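You operate a simulated robot arm through the tools that you are given. There is no shell and no other tool.

Carry out the task below with a simulated robot arm. There is one attempt and no reset: what you move stays moved.

Task
Lay the three wrenches in their own cut-outs and close the drawer.

It is judged by the outcome, as a careful person would: the job done as asked, and still so three seconds after it is handed in. It fails if anything else is knocked over, pushed out of place, dropped, spilled or broken.

Robot
A 7-joint arm with a two-finger parallel gripper, fixed in place. Base frame: the origin is on the floor under the middle of its stand, x ahead of it, y to its left, z up. Lengths are in mm, angles in degrees, forces in N, time in s.
It reaches about 1479 mm from its shoulder. Its first joint turns from -166.0 to 166.0 degrees. Payload 4.4 kg.
The TCP is the grasp point between the finger pads, 23 mm short of the fingertips. In the tool frame z runs along the fingers and y along their closing line. Largest opening 94 mm; finger width 38, thickness 10; the body of the gripper, 54 by 96 mm, starts 39 mm behind the TCP.
Orientation is told as [roll, pitch, yaw] about the base's x, y, z axes, in that order, counted from this pose: with the fingers straight down and closing along the base's y, the tool's x points along the base's -x, its y along +y and its z along -z.

Tools
- The arm moves only by the tool servo_tool. Its argument "steps" is a list of rows, each a list of 6 numbers: the shift along the base's x, y, z in mm, then the turn, a rotation vector about the base's x, y, z in degrees. In form: [[dx, dy, dz, rx, ry, rz], ...]. A call has 1 to 20 rows; each row is the pose to reach, as a shift and turn from the pose commanded when the call began. "hand" is the gripper command, from -1 (fully open) to 1 (shut), values between in proportion, set as the call begins (left out, the last holds). Each row takes 0.2 s and may step no farther than 50 mm and 8.6 degrees from the row before; otherwise, or with a gripper value out of range, the whole call is refused. A pose out of reach is approached as far as the arm can. The call stops where the force on the tool passes 40 N (or 10 N more than at its start, if that is more) or the arm is blocked; 0.2 s more then pass. The fingers move at their own pace (about 72 mm/s each) and stop on an object; they squeeze with about 30 N. The grip force told is the motor's: it shows also when the fingers shut on nothing. Time passes only in rows, and 0.2 s behind the last, so rows that repeat a pose let the fingers close. It gives the time, the measured TCP pose, the force on the tool (base axes), the opening and the grip force at its end, in the units of the frame above (readings bear some noise), with the torque about the TCP (base axes, N m) and any sound that the robot's microphone picked up.
- Cameras (640 x 400 px; columns grow to the right, rows downward): "scene" is fixed at [389.3, -501.1, 1519]; the picture's right is [0.79, -0.61, 0.00], its down [-0.38, -0.50, -0.78] and it looks along [0.48, 0.62, -0.63] (base axes); focal length 326 px, centre (320, 200). "wrist" rides on the gripper at [87, 16, -74] in the tool frame; the picture's right is [-0.18, 0.98, 0.00], its down [-0.58, -0.11, -0.81] and it looks along [-0.79, -0.15, 0.59] (tool axes); focal length 243 px, centre (320, 200). There is no depth. A picture from a camera that has moved, and an enlarged one, comes with that camera's place and axes in the base frame and with its lens. The place of the scene camera against the robot may be out by one fixed shift of up to 18 mm in any direction.
- capture(camera): a new picture of that camera. No time passes.
- zoom(camera, box): a new picture of the part [left, top, right, bottom] of that camera's present view, enlarged. No time passes.
- finish_job(): hands the job in; it is judged then, once.

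Nothing tells you positions but the pictures and the camera data. Unless the task says otherwise, let go and move clear before handing in.

The tools are called after "Emit:" as name(argument=value, ...) on one line, values as JSON. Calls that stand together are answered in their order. servo_tool: Moves the arm, as the interface text tells. Its arguments: {"type":"object","properties":{"steps":{"type":"array"},"hand":{"type":"number"}},"required":["steps"]} The other tools are called the same way: capture (camera) takes a picture; zoom (camera, box) takes an enlarged picture of a part of a camera's view; finish_job () hands the job in.

At the start:

```text
time_s: 0.0
tool_pos: [777.7, 2.0, 1128.5]
tool_rot: [0.0, 0.1, -0.1]
contact_force: [-0.9, 0.6, 1.1]
torque: [0.0, 0.0, -0.01]
grip_width: 94.1
grasp_force: 0.0
```

scene: 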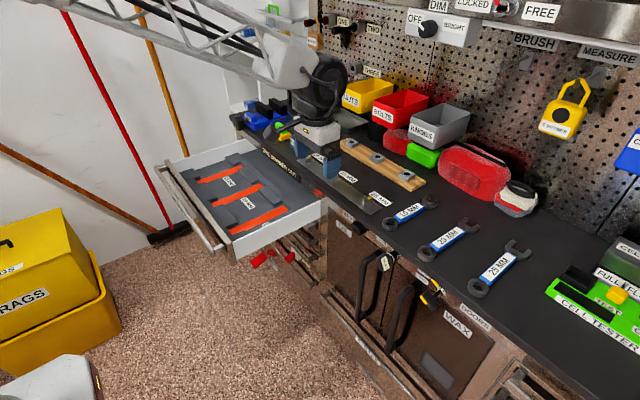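
wrist: 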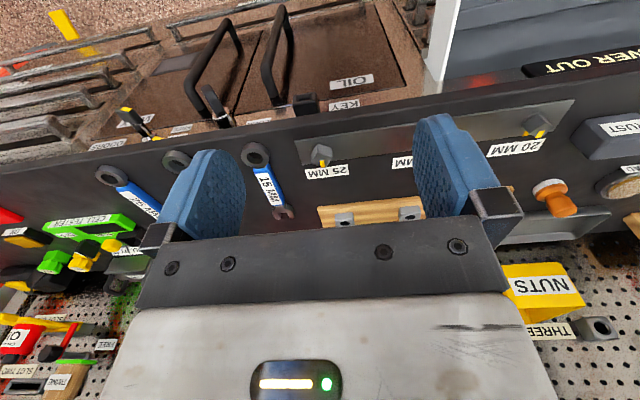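

I see a workbench with three wrenches lying on it (one unread, "20 MM", "25 MM") and an open drawer with three orange cut-outs. I'll take a closer look before moving.

Emit:
zoom(camera="scene", box=[150, 120, 350, 270])

Emit:
zoom(camera="scene", box=[340, 170, 560, 310])

Emit:
zoom(camera="scene", box=[230, 80, 430, 220])

Emit:
capture(camera="wrist")

```text
2.67 times, centred on (250, 195) of scene
camera zoom: at [389.3, -501.1, 1519.0], right [0.79, -0.61, 0.0], down [-0.38, -0.5, -0.78], along [0.48, 0.62, -0.63], focal length 870 px, centre (507, 213)
```

zoom: 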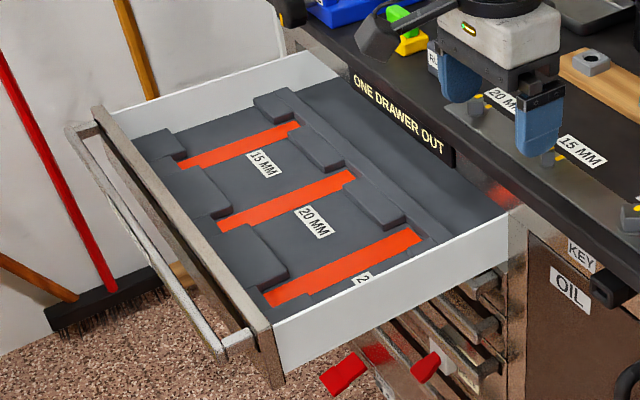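

```text
2.86 times, centred on (450, 240) of scene
camera zoom: at [389.3, -501.1, 1519.0], right [0.79, -0.61, 0.0], down [-0.38, -0.5, -0.78], along [0.48, 0.62, -0.63], focal length 932 px, centre (-51, 86)
```

zoom: 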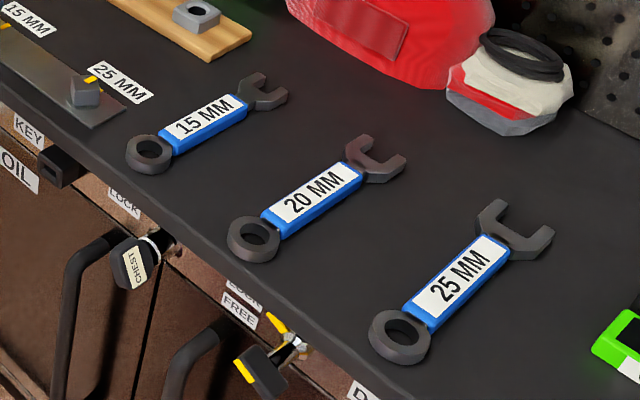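

```text
2.86 times, centred on (330, 150) of scene
camera zoom: at [389.3, -501.1, 1519.0], right [0.79, -0.61, 0.0], down [-0.38, -0.5, -0.78], along [0.48, 0.62, -0.63], focal length 932 px, centre (291, 343)
```

zoom: 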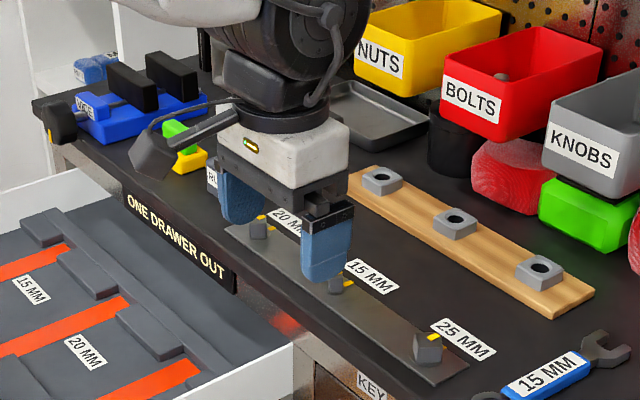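

```text
taken
camera wrist: at [691.2, 18.8, 1202.9], right [0.18, 0.98, 0.0], down [0.58, -0.11, 0.81], along [0.79, -0.15, -0.59], focal length 243 px, centre (320, 200)
```

wrist: 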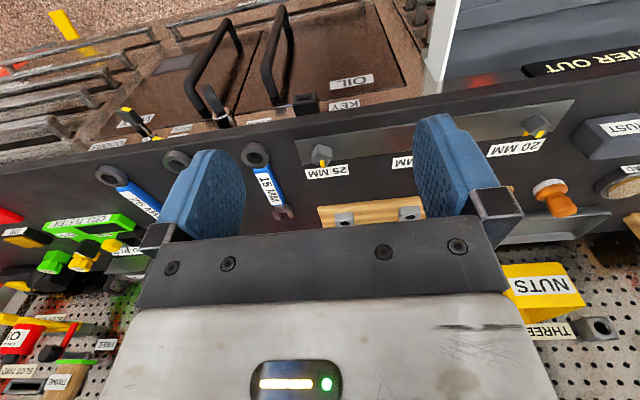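

The wrenches' rings triangulate to about z≈940 near x≈916, and the drawer is to the +y side. I'll look at the rest of the scene for locks or signs that may matter.

Emit:
zoom(camera="scene", box=[300, 0, 640, 120])

Emit:
zoom(camera="scene", box=[240, 200, 500, 400])

Emit:
zoom(camera="scene", box=[200, 0, 400, 130])

Emit:
zoom(camera="scene", box=[180, 150, 300, 245])

Emit:
zoom(camera="scene", box=[500, 180, 640, 400])

```text
1.88 times, centred on (470, 60) of scene
camera zoom: at [389.3, -501.1, 1519.0], right [0.79, -0.61, 0.0], down [-0.38, -0.5, -0.78], along [0.48, 0.62, -0.63], focal length 614 px, centre (38, 464)
```

zoom: 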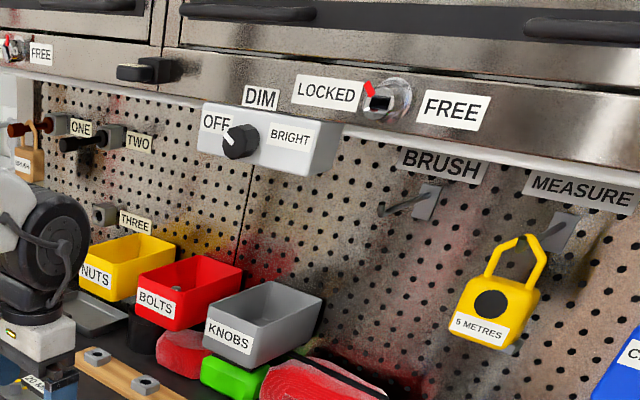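

```text
2.00 times, centred on (370, 300) of scene
camera zoom: at [389.3, -501.1, 1519.0], right [0.79, -0.61, 0.0], down [-0.38, -0.5, -0.78], along [0.48, 0.62, -0.63], focal length 652 px, centre (220, 0)
```

zoom: 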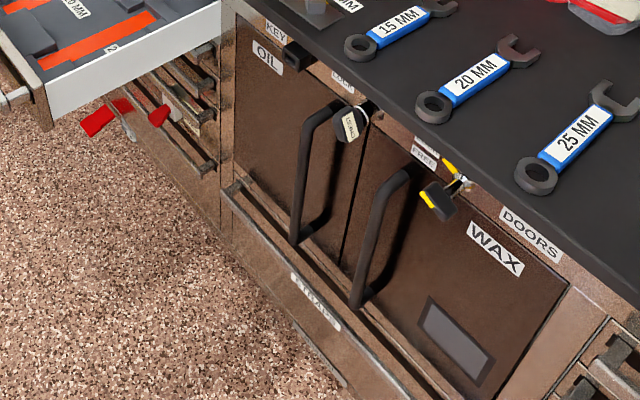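

```text
3.08 times, centred on (300, 65) of scene
camera zoom: at [389.3, -501.1, 1519.0], right [0.79, -0.61, 0.0], down [-0.38, -0.5, -0.78], along [0.48, 0.62, -0.63], focal length 1004 px, centre (382, 615)
```

zoom: 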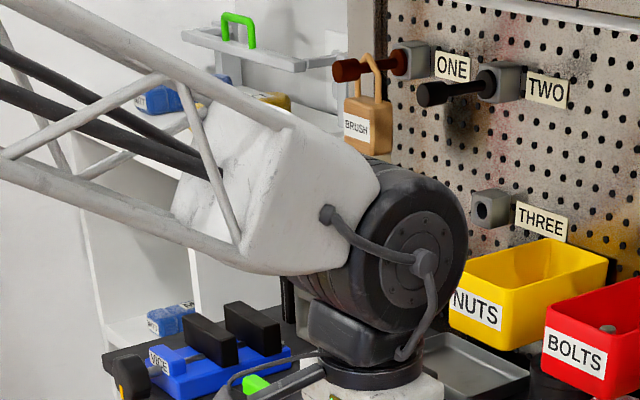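

```text
4.21 times, centred on (240, 198) of scene
camera zoom: at [389.3, -501.1, 1519.0], right [0.79, -0.61, 0.0], down [-0.38, -0.5, -0.78], along [0.48, 0.62, -0.63], focal length 1373 px, centre (657, 210)
```

zoom: 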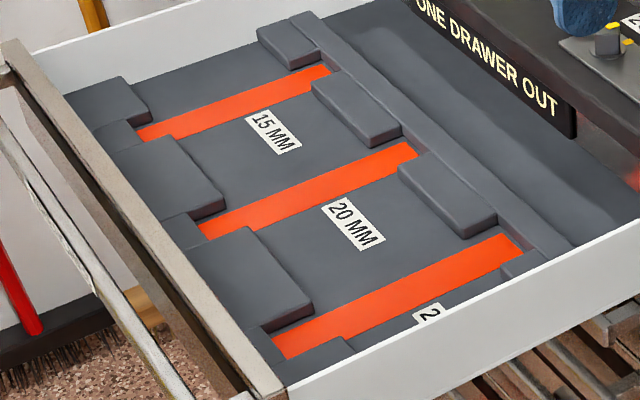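

```text
1.82 times, centred on (570, 290) of scene
camera zoom: at [389.3, -501.1, 1519.0], right [0.79, -0.61, 0.0], down [-0.38, -0.5, -0.78], along [0.48, 0.62, -0.63], focal length 593 px, centre (-134, 36)
```

zoom: 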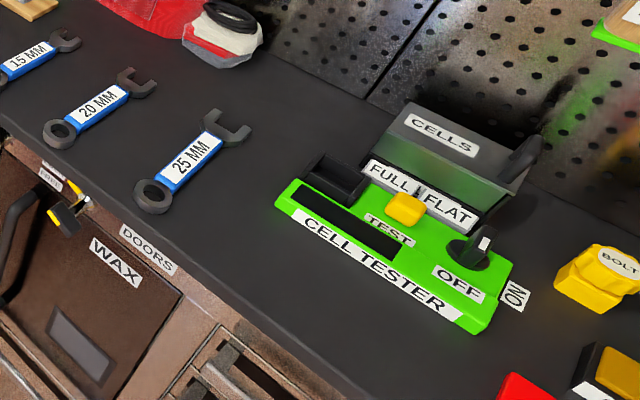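

The drawer lies roughly x 550–880, y 75–615 with three orange slots running along x, and each slot has its own label. I'll move the arm over the drawer to inspect the cut-outs with the wrist camera.

Emit:
servo_tool(steps=[[-22, 34, 2, 0, 0, 0], [-44, 68, 4, 0, 0, 0], [-66, 102, 6, 0, 0, 0], [-88, 136, 8, 0, 0, 0], [-110, 170, 10, 0, 0, 0], [-132, 204, 12, 0, 0, 0], [-154, 238, 14, 0, 0, 0], [-176, 272, 16, 0, 0, 0], [-198, 306, 18, 0, 0, 0], [-218, 338, 20, 0, 0, 0]], hand=-1)

Emit:
capture(camera="wrist")

Emit:
capture(camera="scene")

```text
time_s: 2.2
tool_pos: [558.4, 341.1, 1149.8]
tool_rot: [0.0, -0.2, 0.0]
contact_force: [0.0, 0.4, 0.6]
torque: [0.01, 0.04, 0.02]
grip_width: 94.3
grasp_force: 0.0
```

```text
taken
camera wrist: at [473.5, 357.1, 1223.5], right [0.19, 0.98, 0.0], down [0.58, -0.11, 0.81], along [0.79, -0.15, -0.59], focal length 243 px, centre (320, 200)
```

wrist: 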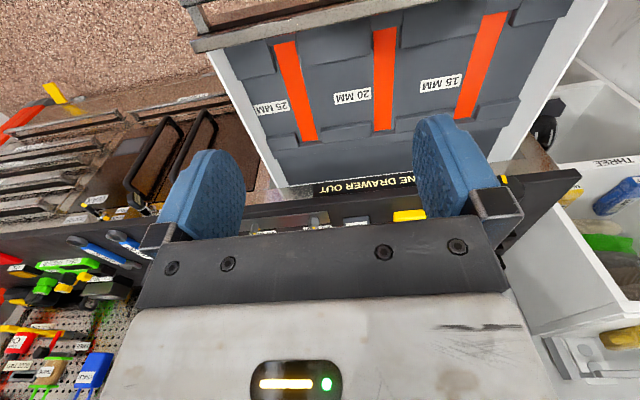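

```text
taken
```

scene: 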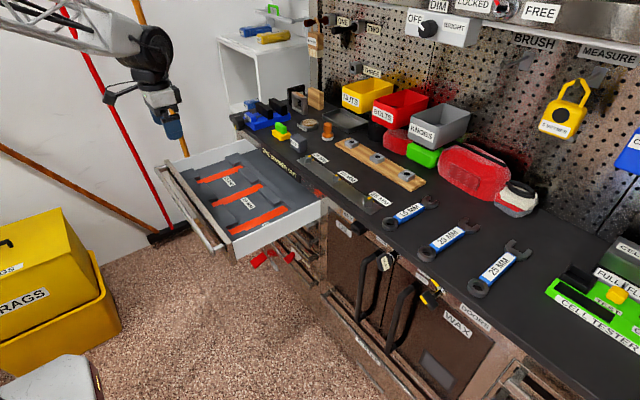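

I can now see all of the drawer from the wrist. I'll enlarge both views to triangulate the slots and work out their shape.

Emit:
zoom(camera="wrist", box=[190, 0, 420, 145])

Emit:
zoom(camera="wrist", box=[350, 0, 580, 145])

Emit:
zoom(camera="scene", box=[150, 130, 340, 270])

Emit:
zoom(camera="wrist", box=[0, 60, 300, 260])

Emit:
zoom(camera="scene", box=[250, 90, 430, 220])

```text
2.76 times, centred on (305, 72) of wrist
camera zoom: at [473.5, 357.1, 1223.5], right [0.19, 0.98, 0.0], down [0.58, -0.11, 0.81], along [0.79, -0.15, -0.59], focal length 669 px, centre (361, 552)
```

zoom: 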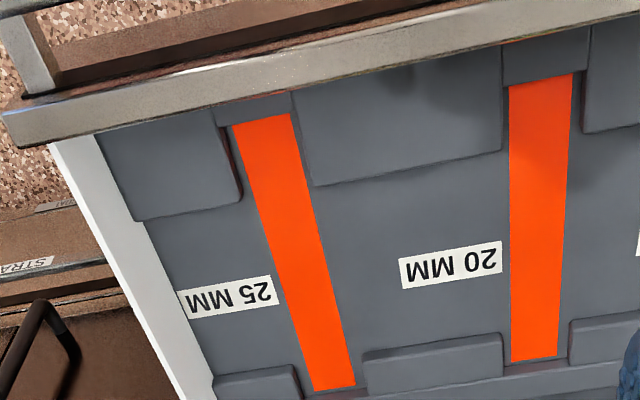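

```text
2.76 times, centred on (465, 72) of wrist
camera zoom: at [473.5, 357.1, 1223.5], right [0.19, 0.98, 0.0], down [0.58, -0.11, 0.81], along [0.79, -0.15, -0.59], focal length 669 px, centre (-80, 552)
```

zoom: 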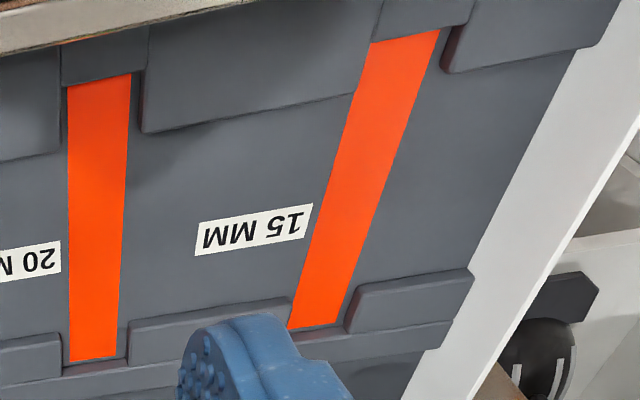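

```text
2.86 times, centred on (245, 200) of scene
camera zoom: at [389.3, -501.1, 1519.0], right [0.79, -0.61, 0.0], down [-0.38, -0.5, -0.78], along [0.48, 0.62, -0.63], focal length 932 px, centre (534, 200)
```

zoom: 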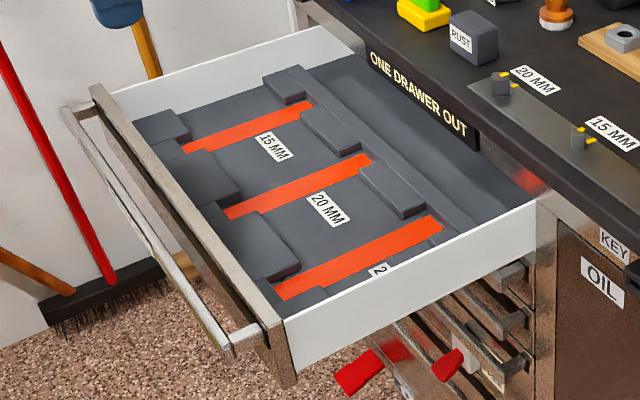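

```text
2.00 times, centred on (150, 160) of wrist
camera zoom: at [473.5, 357.1, 1223.5], right [0.19, 0.98, 0.0], down [0.58, -0.11, 0.81], along [0.79, -0.15, -0.59], focal length 485 px, centre (660, 280)
```

zoom: 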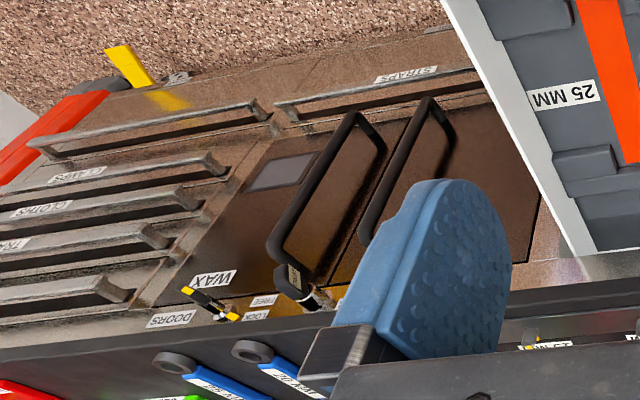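

```text
3.08 times, centred on (340, 155) of scene
camera zoom: at [389.3, -501.1, 1519.0], right [0.79, -0.61, 0.0], down [-0.38, -0.5, -0.78], along [0.48, 0.62, -0.63], focal length 1004 px, centre (258, 338)
```

zoom: 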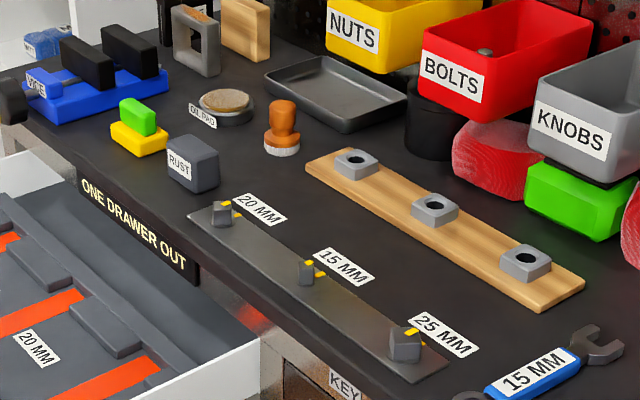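

The slots look like orange strips with raised blocks at both ends; the drawer rim is around z≈855. I'll lower for a closer view so I can tell which end of each wrench goes where.

Emit:
servo_tool(steps=[[5, 0, -45, 0, 0, 0], [10, 0, -90, 0, 0, 0], [10, 0, -135, 0, 0, 0], [10, 0, -180, 0, 0, 0]])

Emit:
capture(camera="wrist")

Emit:
zoom(camera="wrist", box=[200, 0, 440, 150])

```text
time_s: 3.2
tool_pos: [568.1, 340.0, 968.7]
tool_rot: [0.0, -0.1, 0.0]
contact_force: [-0.2, 0.6, -0.1]
torque: [-0.02, 0.02, 0.01]
grip_width: 94.1
grasp_force: 0.0
```

```text
taken
camera wrist: at [482.1, 356.9, 1042.3], right [0.18, 0.98, 0.0], down [0.58, -0.11, 0.81], along [0.79, -0.15, -0.59], focal length 243 px, centre (320, 200)
```

wrist: 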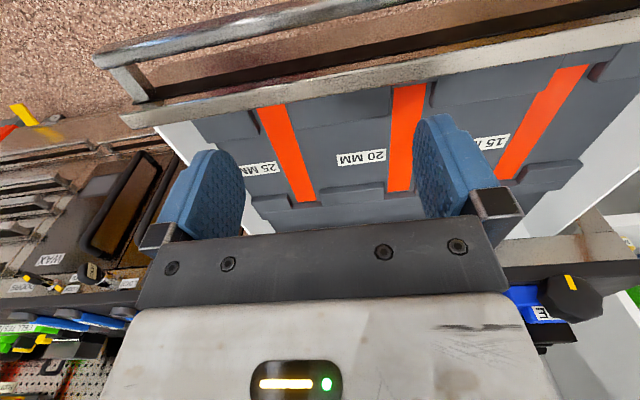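

```text
2.67 times, centred on (320, 75) of wrist
camera zoom: at [482.1, 356.9, 1042.3], right [0.18, 0.98, 0.0], down [0.58, -0.11, 0.81], along [0.79, -0.15, -0.59], focal length 647 px, centre (320, 533)
```

zoom: 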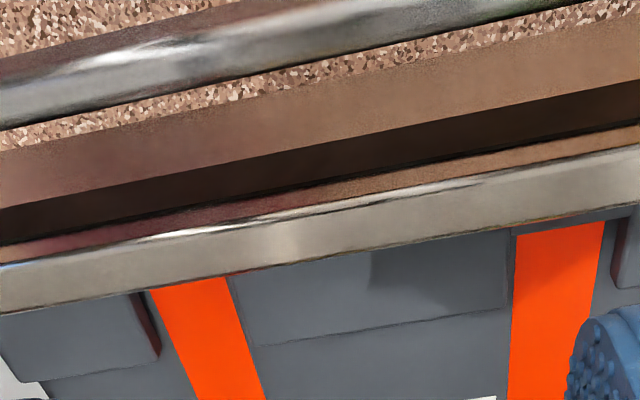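

The floor of the slots is about z≈775, with the 25/20/15 slots near y≈265/430/596. I'll check the red items under the drawer and view each slot end closely.

Emit:
zoom(camera="scene", box=[230, 225, 330, 295])

Emit:
zoom(camera="wrist", box=[240, 70, 440, 210])

Emit:
zoom(camera="wrist", box=[440, 30, 640, 210])

Emit:
zoom(camera="scene", box=[150, 150, 240, 265])

```text
5.71 times, centred on (280, 260) of scene
camera zoom: at [389.3, -501.1, 1519.0], right [0.79, -0.61, 0.0], down [-0.38, -0.5, -0.78], along [0.48, 0.62, -0.63], focal length 1864 px, centre (549, -143)
```

zoom: 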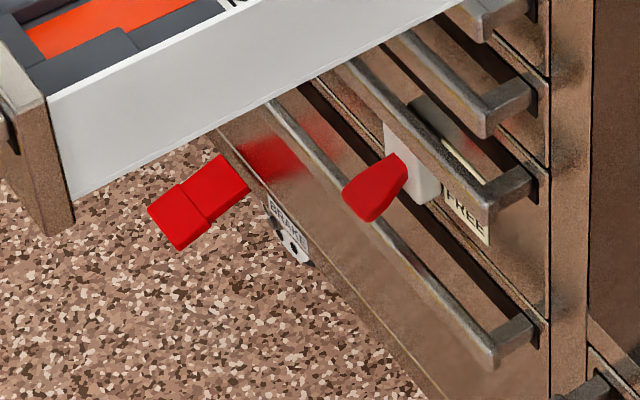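

```text
2.86 times, centred on (340, 140) of wrist
camera zoom: at [482.1, 356.9, 1042.3], right [0.18, 0.98, 0.0], down [0.58, -0.11, 0.81], along [0.79, -0.15, -0.59], focal length 693 px, centre (263, 371)
```

zoom: 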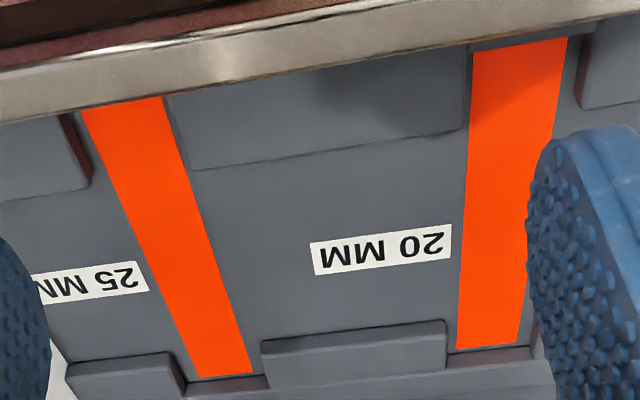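

```text
2.22 times, centred on (540, 120) of wrist
camera zoom: at [482.1, 356.9, 1042.3], right [0.18, 0.98, 0.0], down [0.58, -0.11, 0.81], along [0.79, -0.15, -0.59], focal length 539 px, centre (-169, 378)
```

zoom: 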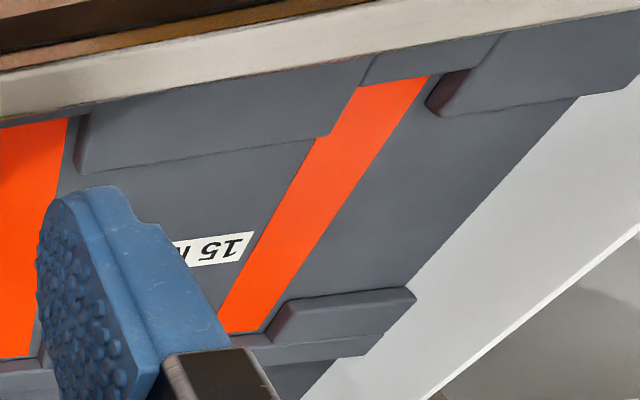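

```text
3.48 times, centred on (195, 208) of scene
camera zoom: at [389.3, -501.1, 1519.0], right [0.79, -0.61, 0.0], down [-0.38, -0.5, -0.78], along [0.48, 0.62, -0.63], focal length 1134 px, centre (755, 174)
```

zoom: 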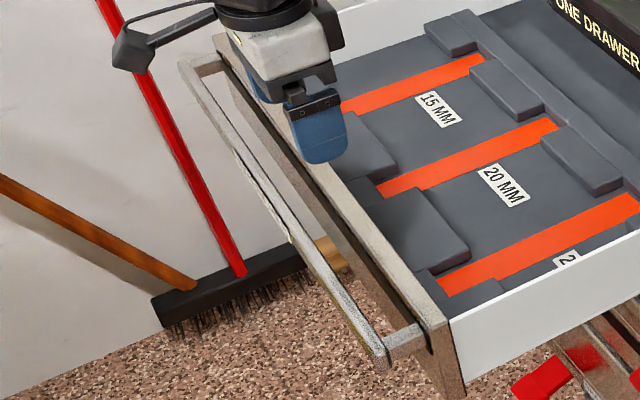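

The cut-outs are orange strips flanked by raised blocks at both ends (shorter-gap blocks at the front, longer ones at the back). Next I'll go look at the wrenches from above to measure heads and handles.

Emit:
servo_tool(steps=[[0, 0, 45, 0, 0, 0], [10, -30, 80, 0, 0, 0], [30, -70, 100, 0, 0, 0], [50, -112, 110, 0, 0, 0], [70, -155, 115, 0, 0, 0], [90, -198, 115, 0, 0, 0], [110, -240, 115, 0, 0, 0], [130, -282, 115, 0, 0, 0], [150, -324, 115, 0, 0, 0], [170, -366, 115, 0, 0, 0], [190, -408, 115, 0, 0, 0], [210, -450, 115, 0, 0, 0], [230, -492, 115, 0, 0, 0], [250, -534, 115, 0, 0, 0], [260, -570, 115, 0, 0, 0], [260, -590, 115, 0, 0, 0]])

Emit:
capture(camera="wrist")

Emit:
zoom(camera="wrist", box=[160, 20, 480, 220])

```text
time_s: 6.6
tool_pos: [828.0, -249.6, 1084.1]
tool_rot: [0.0, 0.0, 0.1]
contact_force: [0.1, 0.1, 0.7]
torque: [0.02, -0.01, -0.02]
grip_width: 93.9
grasp_force: 0.0
```

```text
taken
camera wrist: at [742.9, -233.6, 1157.3], right [0.18, 0.98, 0.0], down [0.58, -0.11, 0.81], along [0.79, -0.15, -0.59], focal length 243 px, centre (320, 200)
```

wrist: 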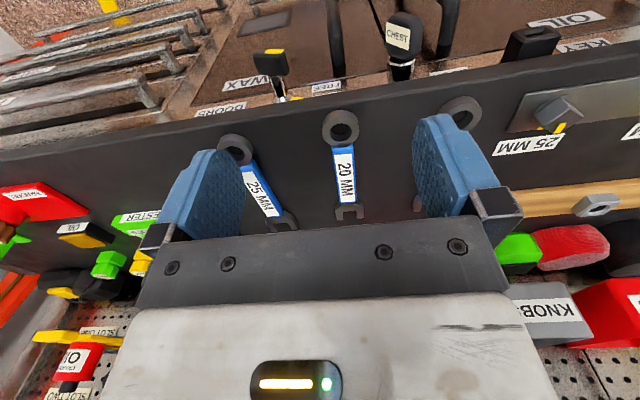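

```text
2.00 times, centred on (320, 120) of wrist
camera zoom: at [742.9, -233.6, 1157.3], right [0.18, 0.98, 0.0], down [0.58, -0.11, 0.81], along [0.79, -0.15, -0.59], focal length 485 px, centre (320, 360)
```

zoom: 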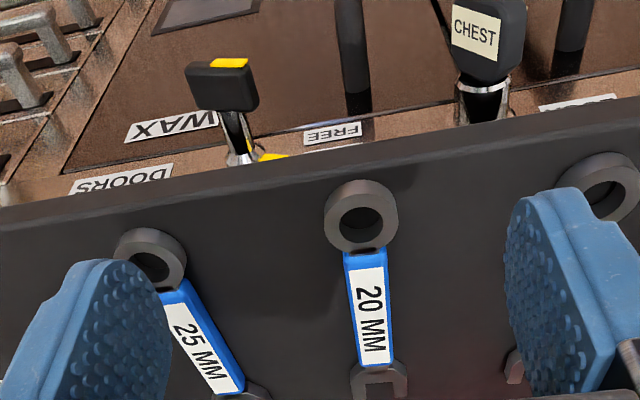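

The 20 MM wrench lies nearly along x with its ring toward me, handle roughly x 940–1054, y≈-245. I'll hover over it to get the exact height and angle.

Emit:
servo_tool(steps=[[40, 1, -10, 0, 0, 0], [80, 2, -25, 0, 0, 0], [120, 4, -45, 0, 0, 0], [157, 5, -64, 0, 0, 0], [157, 5, -64, 0, 0, 0]])

Emit:
capture(camera="wrist")

Emit:
zoom(camera="wrist", box=[220, 0, 420, 200])

Emit:
zoom(camera="scene", box=[380, 180, 520, 300])

```text
time_s: 7.8
tool_pos: [985.6, -246.0, 1019.9]
tool_rot: [0.0, 0.0, -0.1]
contact_force: [0.8, 0.5, 1.0]
torque: [0.01, 0.0, 0.01]
grip_width: 94.0
grasp_force: 0.1
```

```text
taken
camera wrist: at [900.6, -228.7, 1094.3], right [0.19, 0.98, 0.0], down [0.58, -0.11, 0.81], along [0.79, -0.15, -0.59], focal length 243 px, centre (320, 200)
```

wrist: 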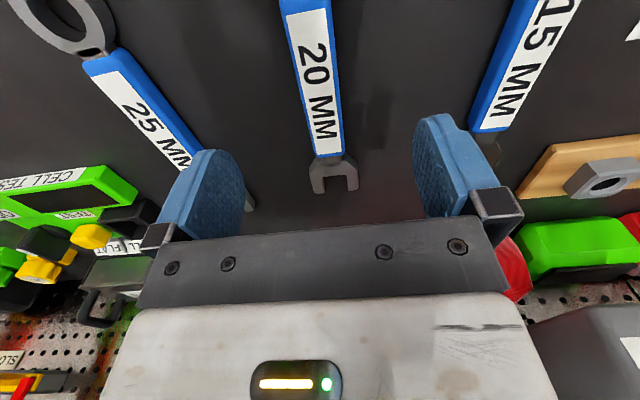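

```text
2.00 times, centred on (320, 100) of wrist
camera zoom: at [900.6, -228.7, 1094.3], right [0.19, 0.98, 0.0], down [0.58, -0.11, 0.81], along [0.79, -0.15, -0.59], focal length 485 px, centre (320, 400)
```

zoom: 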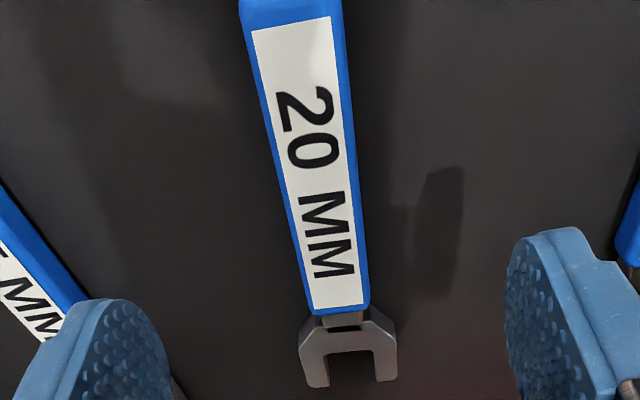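

```text
3.33 times, centred on (450, 240) of scene
camera zoom: at [389.3, -501.1, 1519.0], right [0.79, -0.61, 0.0], down [-0.38, -0.5, -0.78], along [0.48, 0.62, -0.63], focal length 1087 px, centre (-113, 67)
```

zoom: 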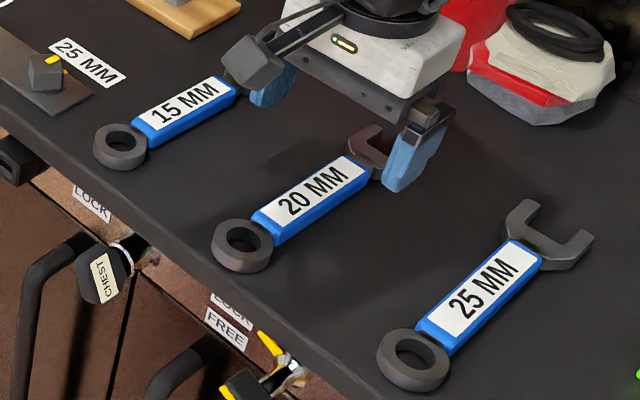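

Bench top comes out at about z≈929 and the wrench handle top at about 947. To place precisely, I'll take matched views: each wrench from a fixed height above the bench, then each slot from the same height above the drawer floor.

Emit:
servo_tool(steps=[[-20, 0, 40, 0, 0, 0], [-45, 0, 80, 0, 0, 0], [-75, 0, 115, 0, 0, 0], [-100, 0, 145, 0, 0, 0], [-118.6, 1, 159, 0, 0, 0], [-118.6, 1, 159, 0, 0, 0]])

Emit:
zoom(camera="wrist", box=[200, 0, 480, 210])

Emit:
zoom(camera="wrist", box=[280, 10, 400, 110])

Emit:
zoom(camera="wrist", box=[280, 90, 400, 190])

```text
time_s: 9.2
tool_pos: [866.1, -243.4, 1179.8]
tool_rot: [0.0, 0.0, -0.1]
contact_force: [1.0, -0.2, 0.0]
torque: [0.01, 0.02, -0.02]
grip_width: 94.0
grasp_force: 0.1
```

```text
1.90 times, centred on (340, 105) of wrist
camera zoom: at [780.8, -227.1, 1253.7], right [0.19, 0.98, 0.0], down [0.58, -0.11, 0.81], along [0.79, -0.15, -0.59], focal length 462 px, centre (282, 381)
```

zoom: 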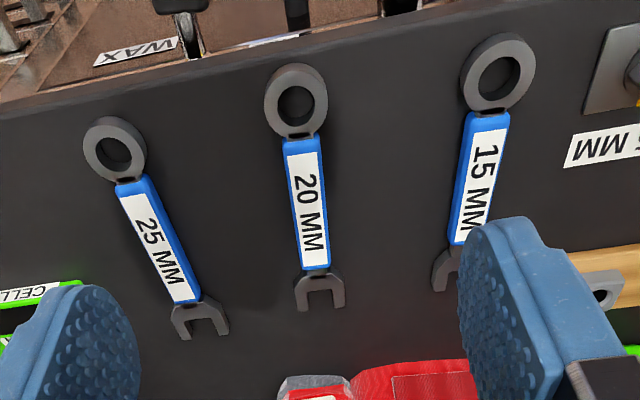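

```text
4.00 times, centred on (340, 60) of wrist
camera zoom: at [780.8, -227.1, 1253.7], right [0.19, 0.98, 0.0], down [0.58, -0.11, 0.81], along [0.79, -0.15, -0.59], focal length 970 px, centre (240, 760)
```

zoom: 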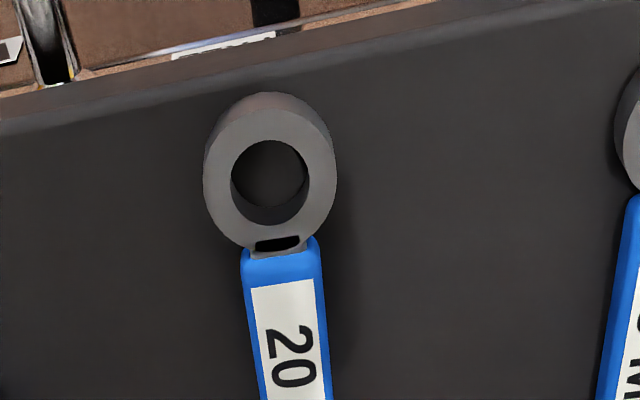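

```text
4.00 times, centred on (340, 140) of wrist
camera zoom: at [780.8, -227.1, 1253.7], right [0.19, 0.98, 0.0], down [0.58, -0.11, 0.81], along [0.79, -0.15, -0.59], focal length 970 px, centre (240, 440)
```

zoom: 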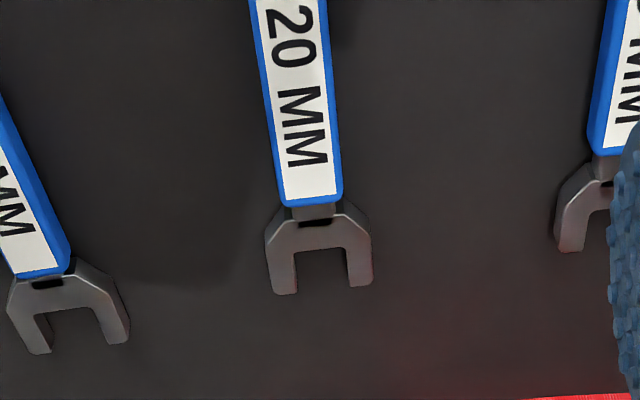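

The 20 MM wrench measures about 201 mm long (x 892→1094), ring ≈38 mm, jaw ≈45 mm. Now the same view for the 25 MM and 15 MM wrenches.

Emit:
servo_tool(steps=[[0, -42, 0, 0, 0, 0], [0, -84, 0, 0, 0, 0], [0, -126, 0, 0, 0, 0], [0, -126, 0, 0, 0, 0]])

Emit:
zoom(camera="wrist", box=[280, 10, 400, 110])

Emit:
zoom(camera="wrist", box=[280, 90, 400, 190])

Emit:
servo_tool(steps=[[0, 50, 0, 0, 0, 0], [0, 100, 0, 0, 0, 0], [0, 150, 0, 0, 0, 0], [0, 200, 0, 0, 0, 0], [0, 251, 0, 0, 0, 0], [0, 251, 0, 0, 0, 0]])

Emit:
zoom(camera="wrist", box=[280, 10, 400, 110])

Emit:
zoom(camera="wrist", box=[280, 90, 400, 190])

```text
time_s: 10.2
tool_pos: [866.3, -371.8, 1178.7]
tool_rot: [-0.1, -0.1, -0.1]
contact_force: [0.0, -0.6, 0.8]
torque: [0.01, 0.03, -0.03]
grip_width: 94.0
grasp_force: 0.0
```

```text
4.00 times, centred on (340, 60) of wrist
camera zoom: at [780.8, -353.9, 1253.7], right [0.19, 0.98, 0.0], down [0.58, -0.11, 0.81], along [0.79, -0.15, -0.59], focal length 970 px, centre (240, 760)
```

zoom: 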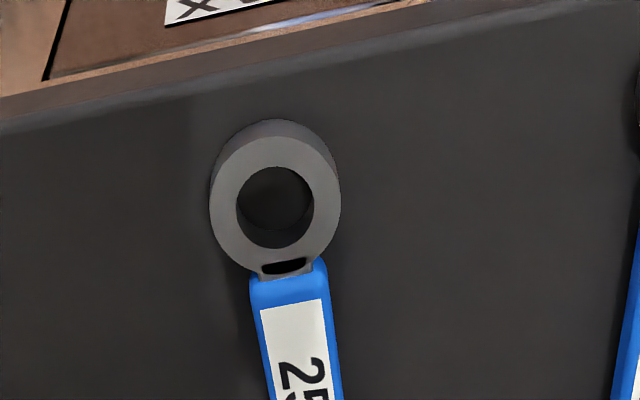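

```text
4.00 times, centred on (340, 140) of wrist
camera zoom: at [780.8, -353.9, 1253.7], right [0.19, 0.98, 0.0], down [0.58, -0.11, 0.81], along [0.79, -0.15, -0.59], focal length 970 px, centre (240, 440)
```

zoom: 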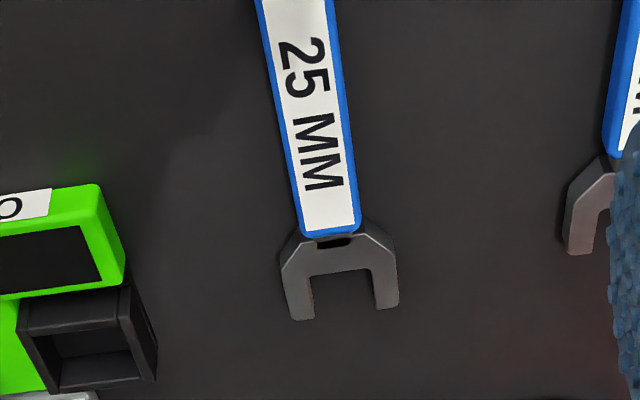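

```text
refused: row 5 steps farther than a row can; nothing moved
```

```text
4.00 times, centred on (340, 60) of wrist
camera zoom: at [780.8, -353.9, 1253.7], right [0.19, 0.98, 0.0], down [0.58, -0.11, 0.81], along [0.79, -0.15, -0.59], focal length 970 px, centre (240, 760)
```

zoom: 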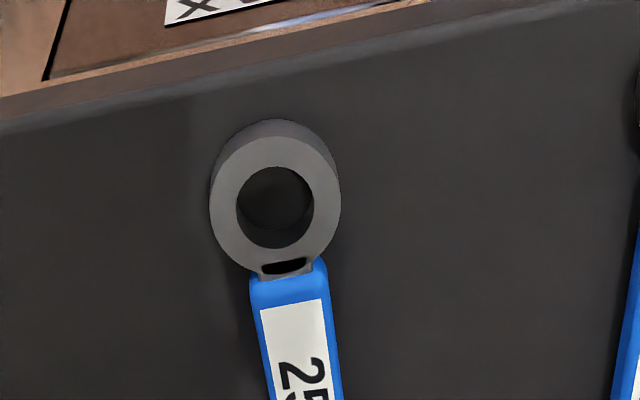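

```text
4.00 times, centred on (340, 140) of wrist
camera zoom: at [780.8, -353.9, 1253.7], right [0.19, 0.98, 0.0], down [0.58, -0.11, 0.81], along [0.79, -0.15, -0.59], focal length 970 px, centre (240, 440)
```

zoom: 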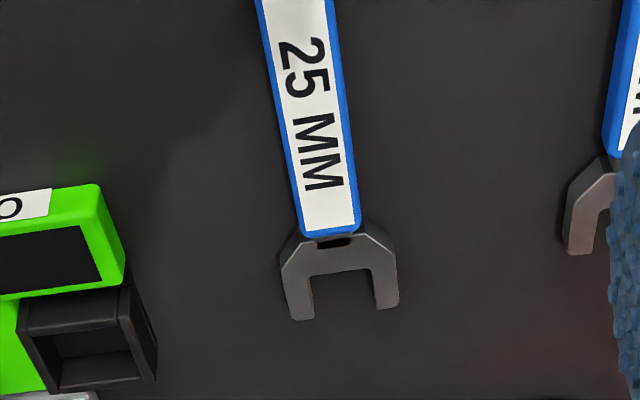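

The 25 MM wrench is about 208 mm long (x 901→1109, y≈-368), angle about +1°. The last lateral move was refused (one step too big), so I'll repeat it in smaller steps.

Emit:
servo_tool(steps=[[0, 45, 0, 0, 0, 0], [0, 90, 0, 0, 0, 0], [0, 135, 0, 0, 0, 0], [0, 180, 0, 0, 0, 0], [0, 220, 0, 0, 0, 0], [0, 251, 0, 0, 0, 0], [0, 251, 0, 0, 0, 0]])

Emit:
zoom(camera="wrist", box=[280, 10, 400, 110])

Emit:
zoom(camera="wrist", box=[280, 90, 400, 190])

```text
time_s: 11.8
tool_pos: [866.2, -118.6, 1178.4]
tool_rot: [-0.1, 0.0, 0.0]
contact_force: [0.0, 0.1, -0.2]
torque: [0.0, -0.02, 0.0]
grip_width: 93.8
grasp_force: 0.0
```

```text
4.00 times, centred on (340, 60) of wrist
camera zoom: at [780.5, -101.2, 1253.0], right [0.18, 0.98, 0.0], down [0.58, -0.11, 0.81], along [0.79, -0.15, -0.59], focal length 970 px, centre (240, 760)
```

zoom: 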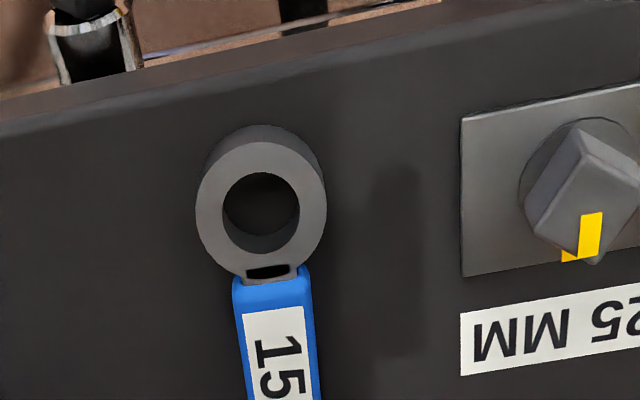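

```text
4.00 times, centred on (340, 140) of wrist
camera zoom: at [780.5, -101.2, 1253.0], right [0.18, 0.98, 0.0], down [0.58, -0.11, 0.81], along [0.79, -0.15, -0.59], focal length 970 px, centre (240, 440)
```

zoom: 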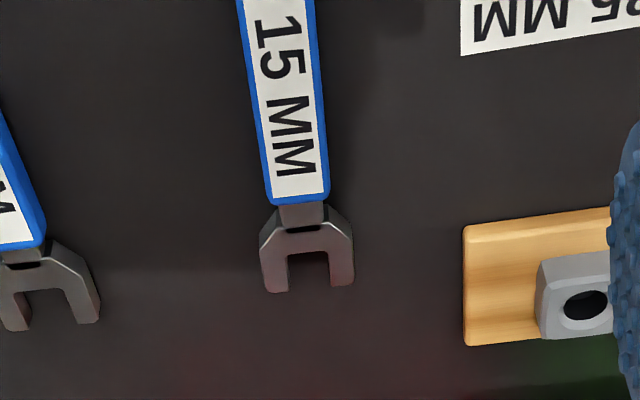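

All three wrenches are measured: lengths about 189/201/208 mm, jaws about 41/46/52 mm, rings all about 39 mm. Now the matched view over the 20 MM slot.

Emit:
servo_tool(steps=[[-17.6, 39.3, -11, 0, 0, 0], [-35.3, 78.5, -21.9, 0, 0, 0], [-52.9, 117.8, -32.9, 0, 0, 0], [-70.6, 157, -43.8, 0, 0, 0], [-88.2, 196.3, -54.8, 0, 0, 0], [-105.8, 235.5, -65.7, 0, 0, 0], [-123.5, 274.8, -76.7, 0, 0, 0], [-141.1, 314, -87.6, 0, 0, 0], [-158.8, 353.3, -98.6, 0, 0, 0], [-176.4, 392.6, -109.5, 0, 0, 0], [-194, 431.8, -120.5, 0, 0, 0], [-211.7, 471, -131.4, 0, 0, 0], [-229.3, 510.3, -142.4, 0, 0, 0], [-247, 549.6, -153.4, 0, 0, 0], [-247, 549.6, -153.4, 0, 0, 0]])

Emit:
zoom(camera="wrist", box=[200, 0, 480, 210])

Emit:
zoom(camera="wrist", box=[280, 10, 400, 110])

Emit:
zoom(camera="wrist", box=[280, 90, 400, 190])

```text
time_s: 15.0
tool_pos: [620.1, 430.5, 1024.3]
tool_rot: [0.0, -0.1, -0.1]
contact_force: [0.1, 0.5, 0.9]
torque: [-0.03, 0.02, -0.03]
grip_width: 94.0
grasp_force: 0.1
```

```text
1.90 times, centred on (340, 105) of wrist
camera zoom: at [534.1, 447.8, 1098.9], right [0.18, 0.98, 0.0], down [0.58, -0.11, 0.81], along [0.79, -0.15, -0.59], focal length 462 px, centre (282, 381)
```

zoom: 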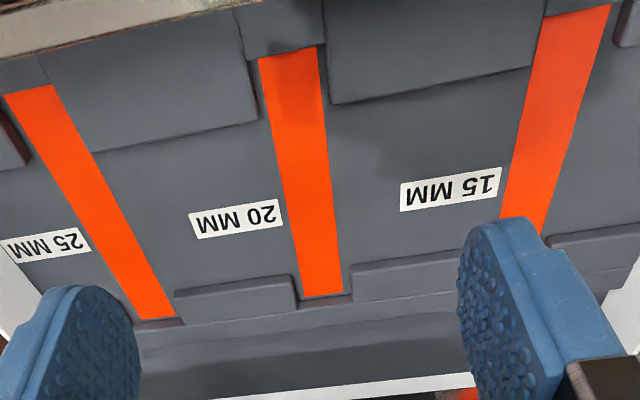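

```text
4.00 times, centred on (340, 60) of wrist
camera zoom: at [534.1, 447.8, 1098.9], right [0.18, 0.98, 0.0], down [0.58, -0.11, 0.81], along [0.79, -0.15, -0.59], focal length 970 px, centre (240, 760)
```

zoom: 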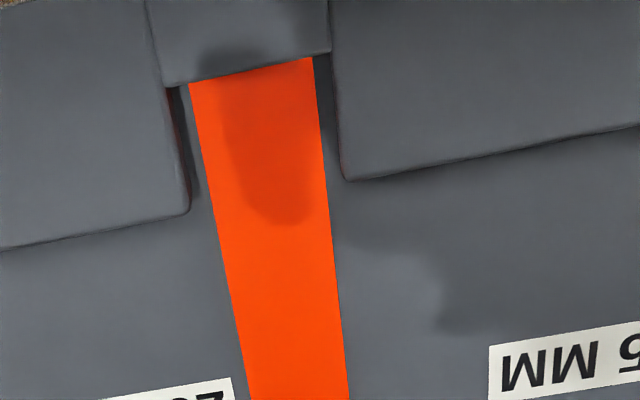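

```text
4.00 times, centred on (340, 140) of wrist
camera zoom: at [534.1, 447.8, 1098.9], right [0.18, 0.98, 0.0], down [0.58, -0.11, 0.81], along [0.79, -0.15, -0.59], focal length 970 px, centre (240, 440)
```

zoom: 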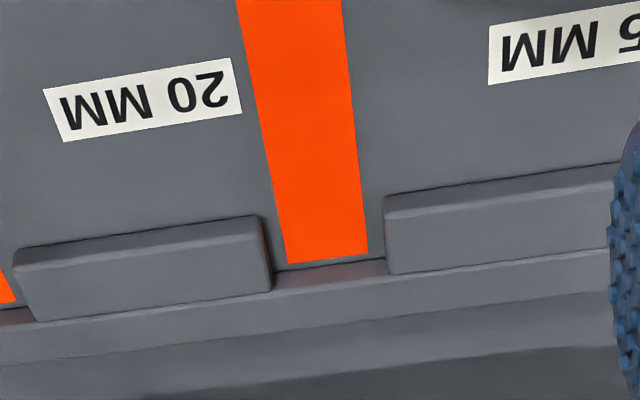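

The 20 MM slot spans about x 637–840, y≈431; front gap ≈48 mm and back gap ≈52 mm, so the ring goes to the front and the jaw to the back (same direction as they lie now). I'll check the 25 and 15 slots the same way.

Emit:
servo_tool(steps=[[0, 42, 0, 0, 0, 0], [0, 84, 0, 0, 0, 0], [0, 126, 0, 0, 0, 0], [0, 166, 0, 0, 0, 0], [0, 166, 0, 0, 0, 0]])

Emit:
zoom(camera="wrist", box=[280, 10, 400, 110])

Emit:
zoom(camera="wrist", box=[280, 90, 400, 190])

```text
time_s: 16.2
tool_pos: [621.6, 597.5, 1025.6]
tool_rot: [0.0, -0.2, -0.2]
contact_force: [0.1, -0.1, -0.2]
torque: [0.0, 0.06, 0.02]
grip_width: 94.0
grasp_force: 0.0
```

```text
4.00 times, centred on (340, 60) of wrist
camera zoom: at [535.8, 614.1, 1099.3], right [0.19, 0.98, 0.0], down [0.58, -0.11, 0.81], along [0.79, -0.15, -0.59], focal length 970 px, centre (240, 760)
```

zoom: 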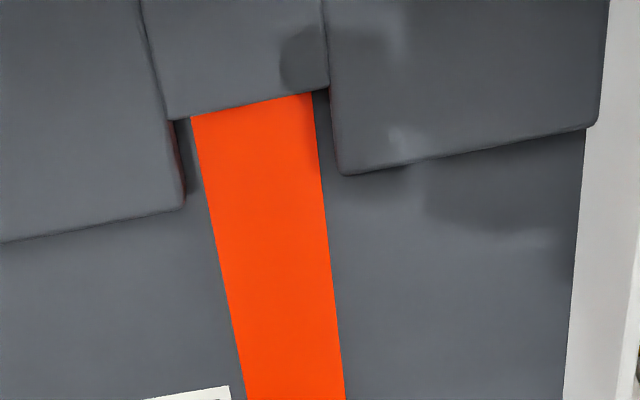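

```text
4.00 times, centred on (340, 140) of wrist
camera zoom: at [535.8, 614.1, 1099.3], right [0.19, 0.98, 0.0], down [0.58, -0.11, 0.81], along [0.79, -0.15, -0.59], focal length 970 px, centre (240, 440)
```

zoom: 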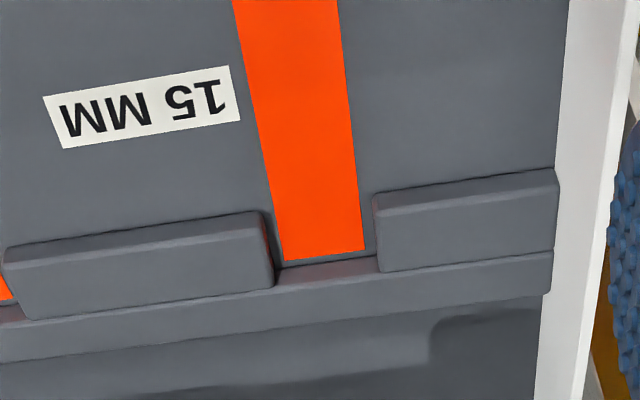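

The 15 MM slot has the same front (ring) gap and a narrower back (jaw) gap, which confirms ring-front, jaw-back. Now the 25 MM slot.

Emit:
servo_tool(steps=[[0, -45, 0, 0, 0, 0], [0, -90, 0, 0, 0, 0], [0, -135, 0, 0, 0, 0], [0, -180, 0, 0, 0, 0], [0, -225, 0, 0, 0, 0], [0, -270, 0, 0, 0, 0], [0, -305, 0, 0, 0, 0], [0, -332, 0, 0, 0, 0], [0, -332, 0, 0, 0, 0]])

Emit:
zoom(camera="wrist", box=[280, 10, 400, 110])

Emit:
zoom(camera="wrist", box=[280, 90, 400, 190])

```text
time_s: 18.2
tool_pos: [619.9, 262.7, 1024.8]
tool_rot: [0.0, 0.0, -0.1]
contact_force: [0.0, 0.5, -0.2]
torque: [0.01, -0.03, 0.03]
grip_width: 93.9
grasp_force: 0.2
```

```text
4.00 times, centred on (340, 60) of wrist
camera zoom: at [533.8, 281.0, 1098.5], right [0.19, 0.98, 0.0], down [0.58, -0.11, 0.81], along [0.79, -0.15, -0.59], focal length 970 px, centre (240, 760)
```

zoom: 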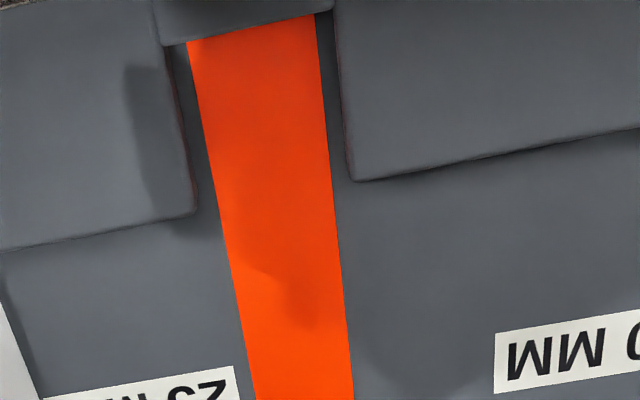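

```text
4.00 times, centred on (340, 140) of wrist
camera zoom: at [533.8, 281.0, 1098.5], right [0.19, 0.98, 0.0], down [0.58, -0.11, 0.81], along [0.79, -0.15, -0.59], focal length 970 px, centre (240, 440)
```

zoom: 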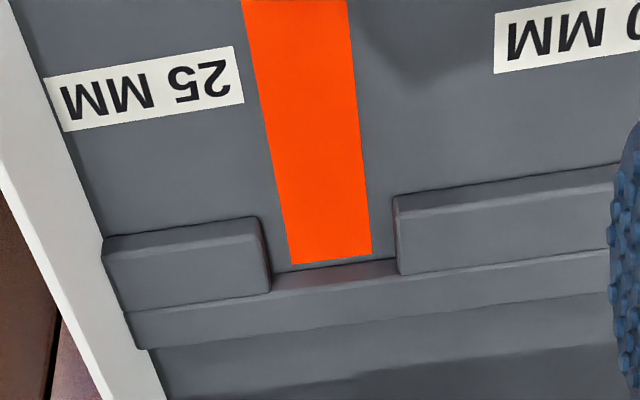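

All slots are measured (25: y≈266, 20: y≈430, 15: y≈595; each about 4–5 mm longer than its wrench). I'll start with the 20 MM wrench: move above its handle centre.

Emit:
servo_tool(steps=[[20, -30, 25, 0, 0, 0], [47, -67, 40, 0, 0, 0], [74, -104, 50, 0, 0, 0], [101, -141, 60, 0, 0, 0], [128, -178, 70, 0, 0, 0], [155, -215, 75, 0, 0, 0], [182, -252, 75, 0, 0, 0], [209, -289, 75, 0, 0, 0], [236, -326, 75, 0, 0, 0], [263, -363, 75, 0, 0, 0], [290, -400, 75, 0, 0, 0], [317, -437, 75, 0, 0, -0.5], [344, -474, 75, 0, 0, -1], [366.9, -509.8, 75, 0, 0, -1.7], [366.9, -509.8, 45, 0, 0, -1.7], [366.9, -509.8, 5, 0, 0, -1.7], [366.9, -509.8, -35, 0, 0, -1.7], [366.9, -509.8, -50, 0, 0, -1.7]], hand=-0.2)

Emit:
capture(camera="wrist")

Emit:
zoom(camera="scene", box=[400, 200, 500, 280])

```text
time_s: 22.0
tool_pos: [986.6, -245.4, 974.2]
tool_rot: [0.0, -0.1, -1.8]
contact_force: [0.4, 0.5, -0.1]
torque: [0.0, 0.01, 0.0]
grip_width: 56.3
grasp_force: 0.0
```

```text
taken
camera wrist: at [901.5, -226.0, 1048.9], right [0.21, 0.98, 0.0], down [0.58, -0.13, 0.81], along [0.79, -0.17, -0.59], focal length 243 px, centre (320, 200)
```

wrist: 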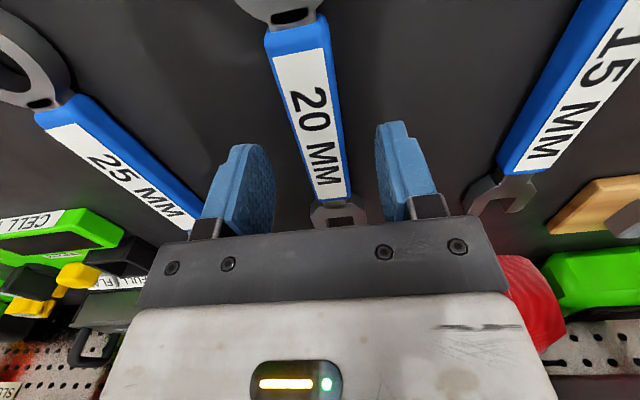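

```text
5.00 times, centred on (450, 240) of scene
camera zoom: at [389.3, -501.1, 1519.0], right [0.79, -0.61, 0.0], down [-0.38, -0.5, -0.78], along [0.48, 0.62, -0.63], focal length 1631 px, centre (-330, 0)
```

zoom: 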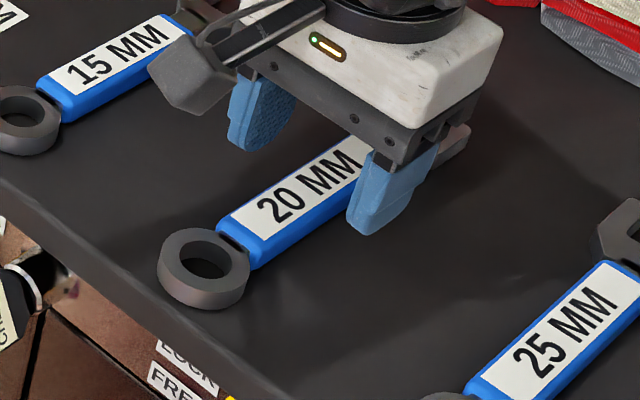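

The fingers straddle the 20 MM handle symmetrically. I'll lower in small steps to just above the bench.

Emit:
servo_tool(steps=[[0, 0, -6, 0, 0, 0], [0, 0, -12, 0, 0, 0], [0, 0, -15, 0, 0, 0], [0, 0, -15, 0, 0, 0]])

Emit:
zoom(camera="scene", box=[410, 200, 490, 264])

Emit:
zoom(camera="wrist", box=[190, 60, 450, 240])

```text
time_s: 23.0
tool_pos: [985.2, -246.2, 960.3]
tool_rot: [0.0, -0.1, -1.7]
contact_force: [0.0, 0.9, 0.6]
torque: [-0.02, -0.05, -0.01]
grip_width: 56.5
grasp_force: 0.1
```

```text
6.25 times, centred on (450, 232) of scene
camera zoom: at [389.3, -501.1, 1519.0], right [0.79, -0.61, 0.0], down [-0.38, -0.5, -0.78], along [0.48, 0.62, -0.63], focal length 2038 px, centre (-492, 0)
```

zoom: 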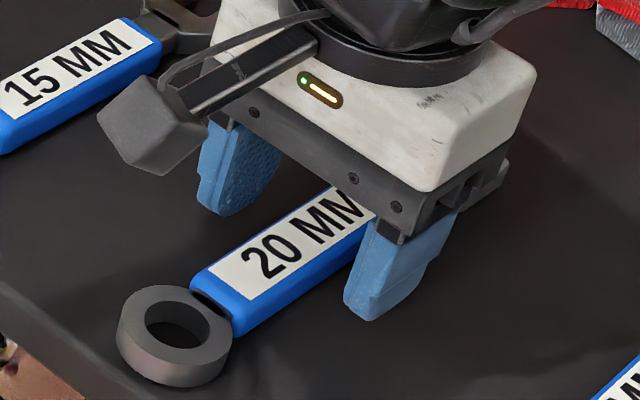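

```text
2.22 times, centred on (320, 150) of wrist
camera zoom: at [901.7, -226.2, 1034.3], right [0.21, 0.98, 0.0], down [0.58, -0.13, 0.81], along [0.79, -0.17, -0.59], focal length 539 px, centre (320, 311)
```

zoom: 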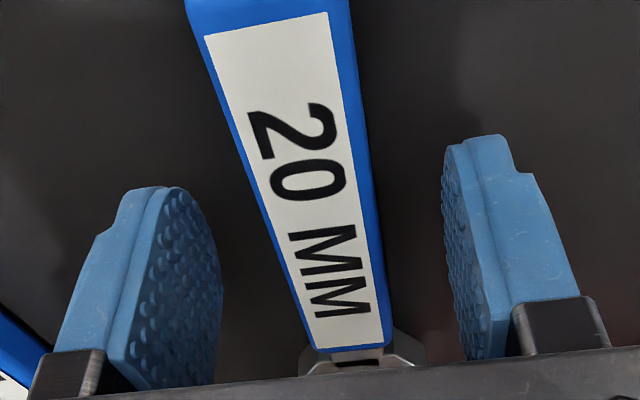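

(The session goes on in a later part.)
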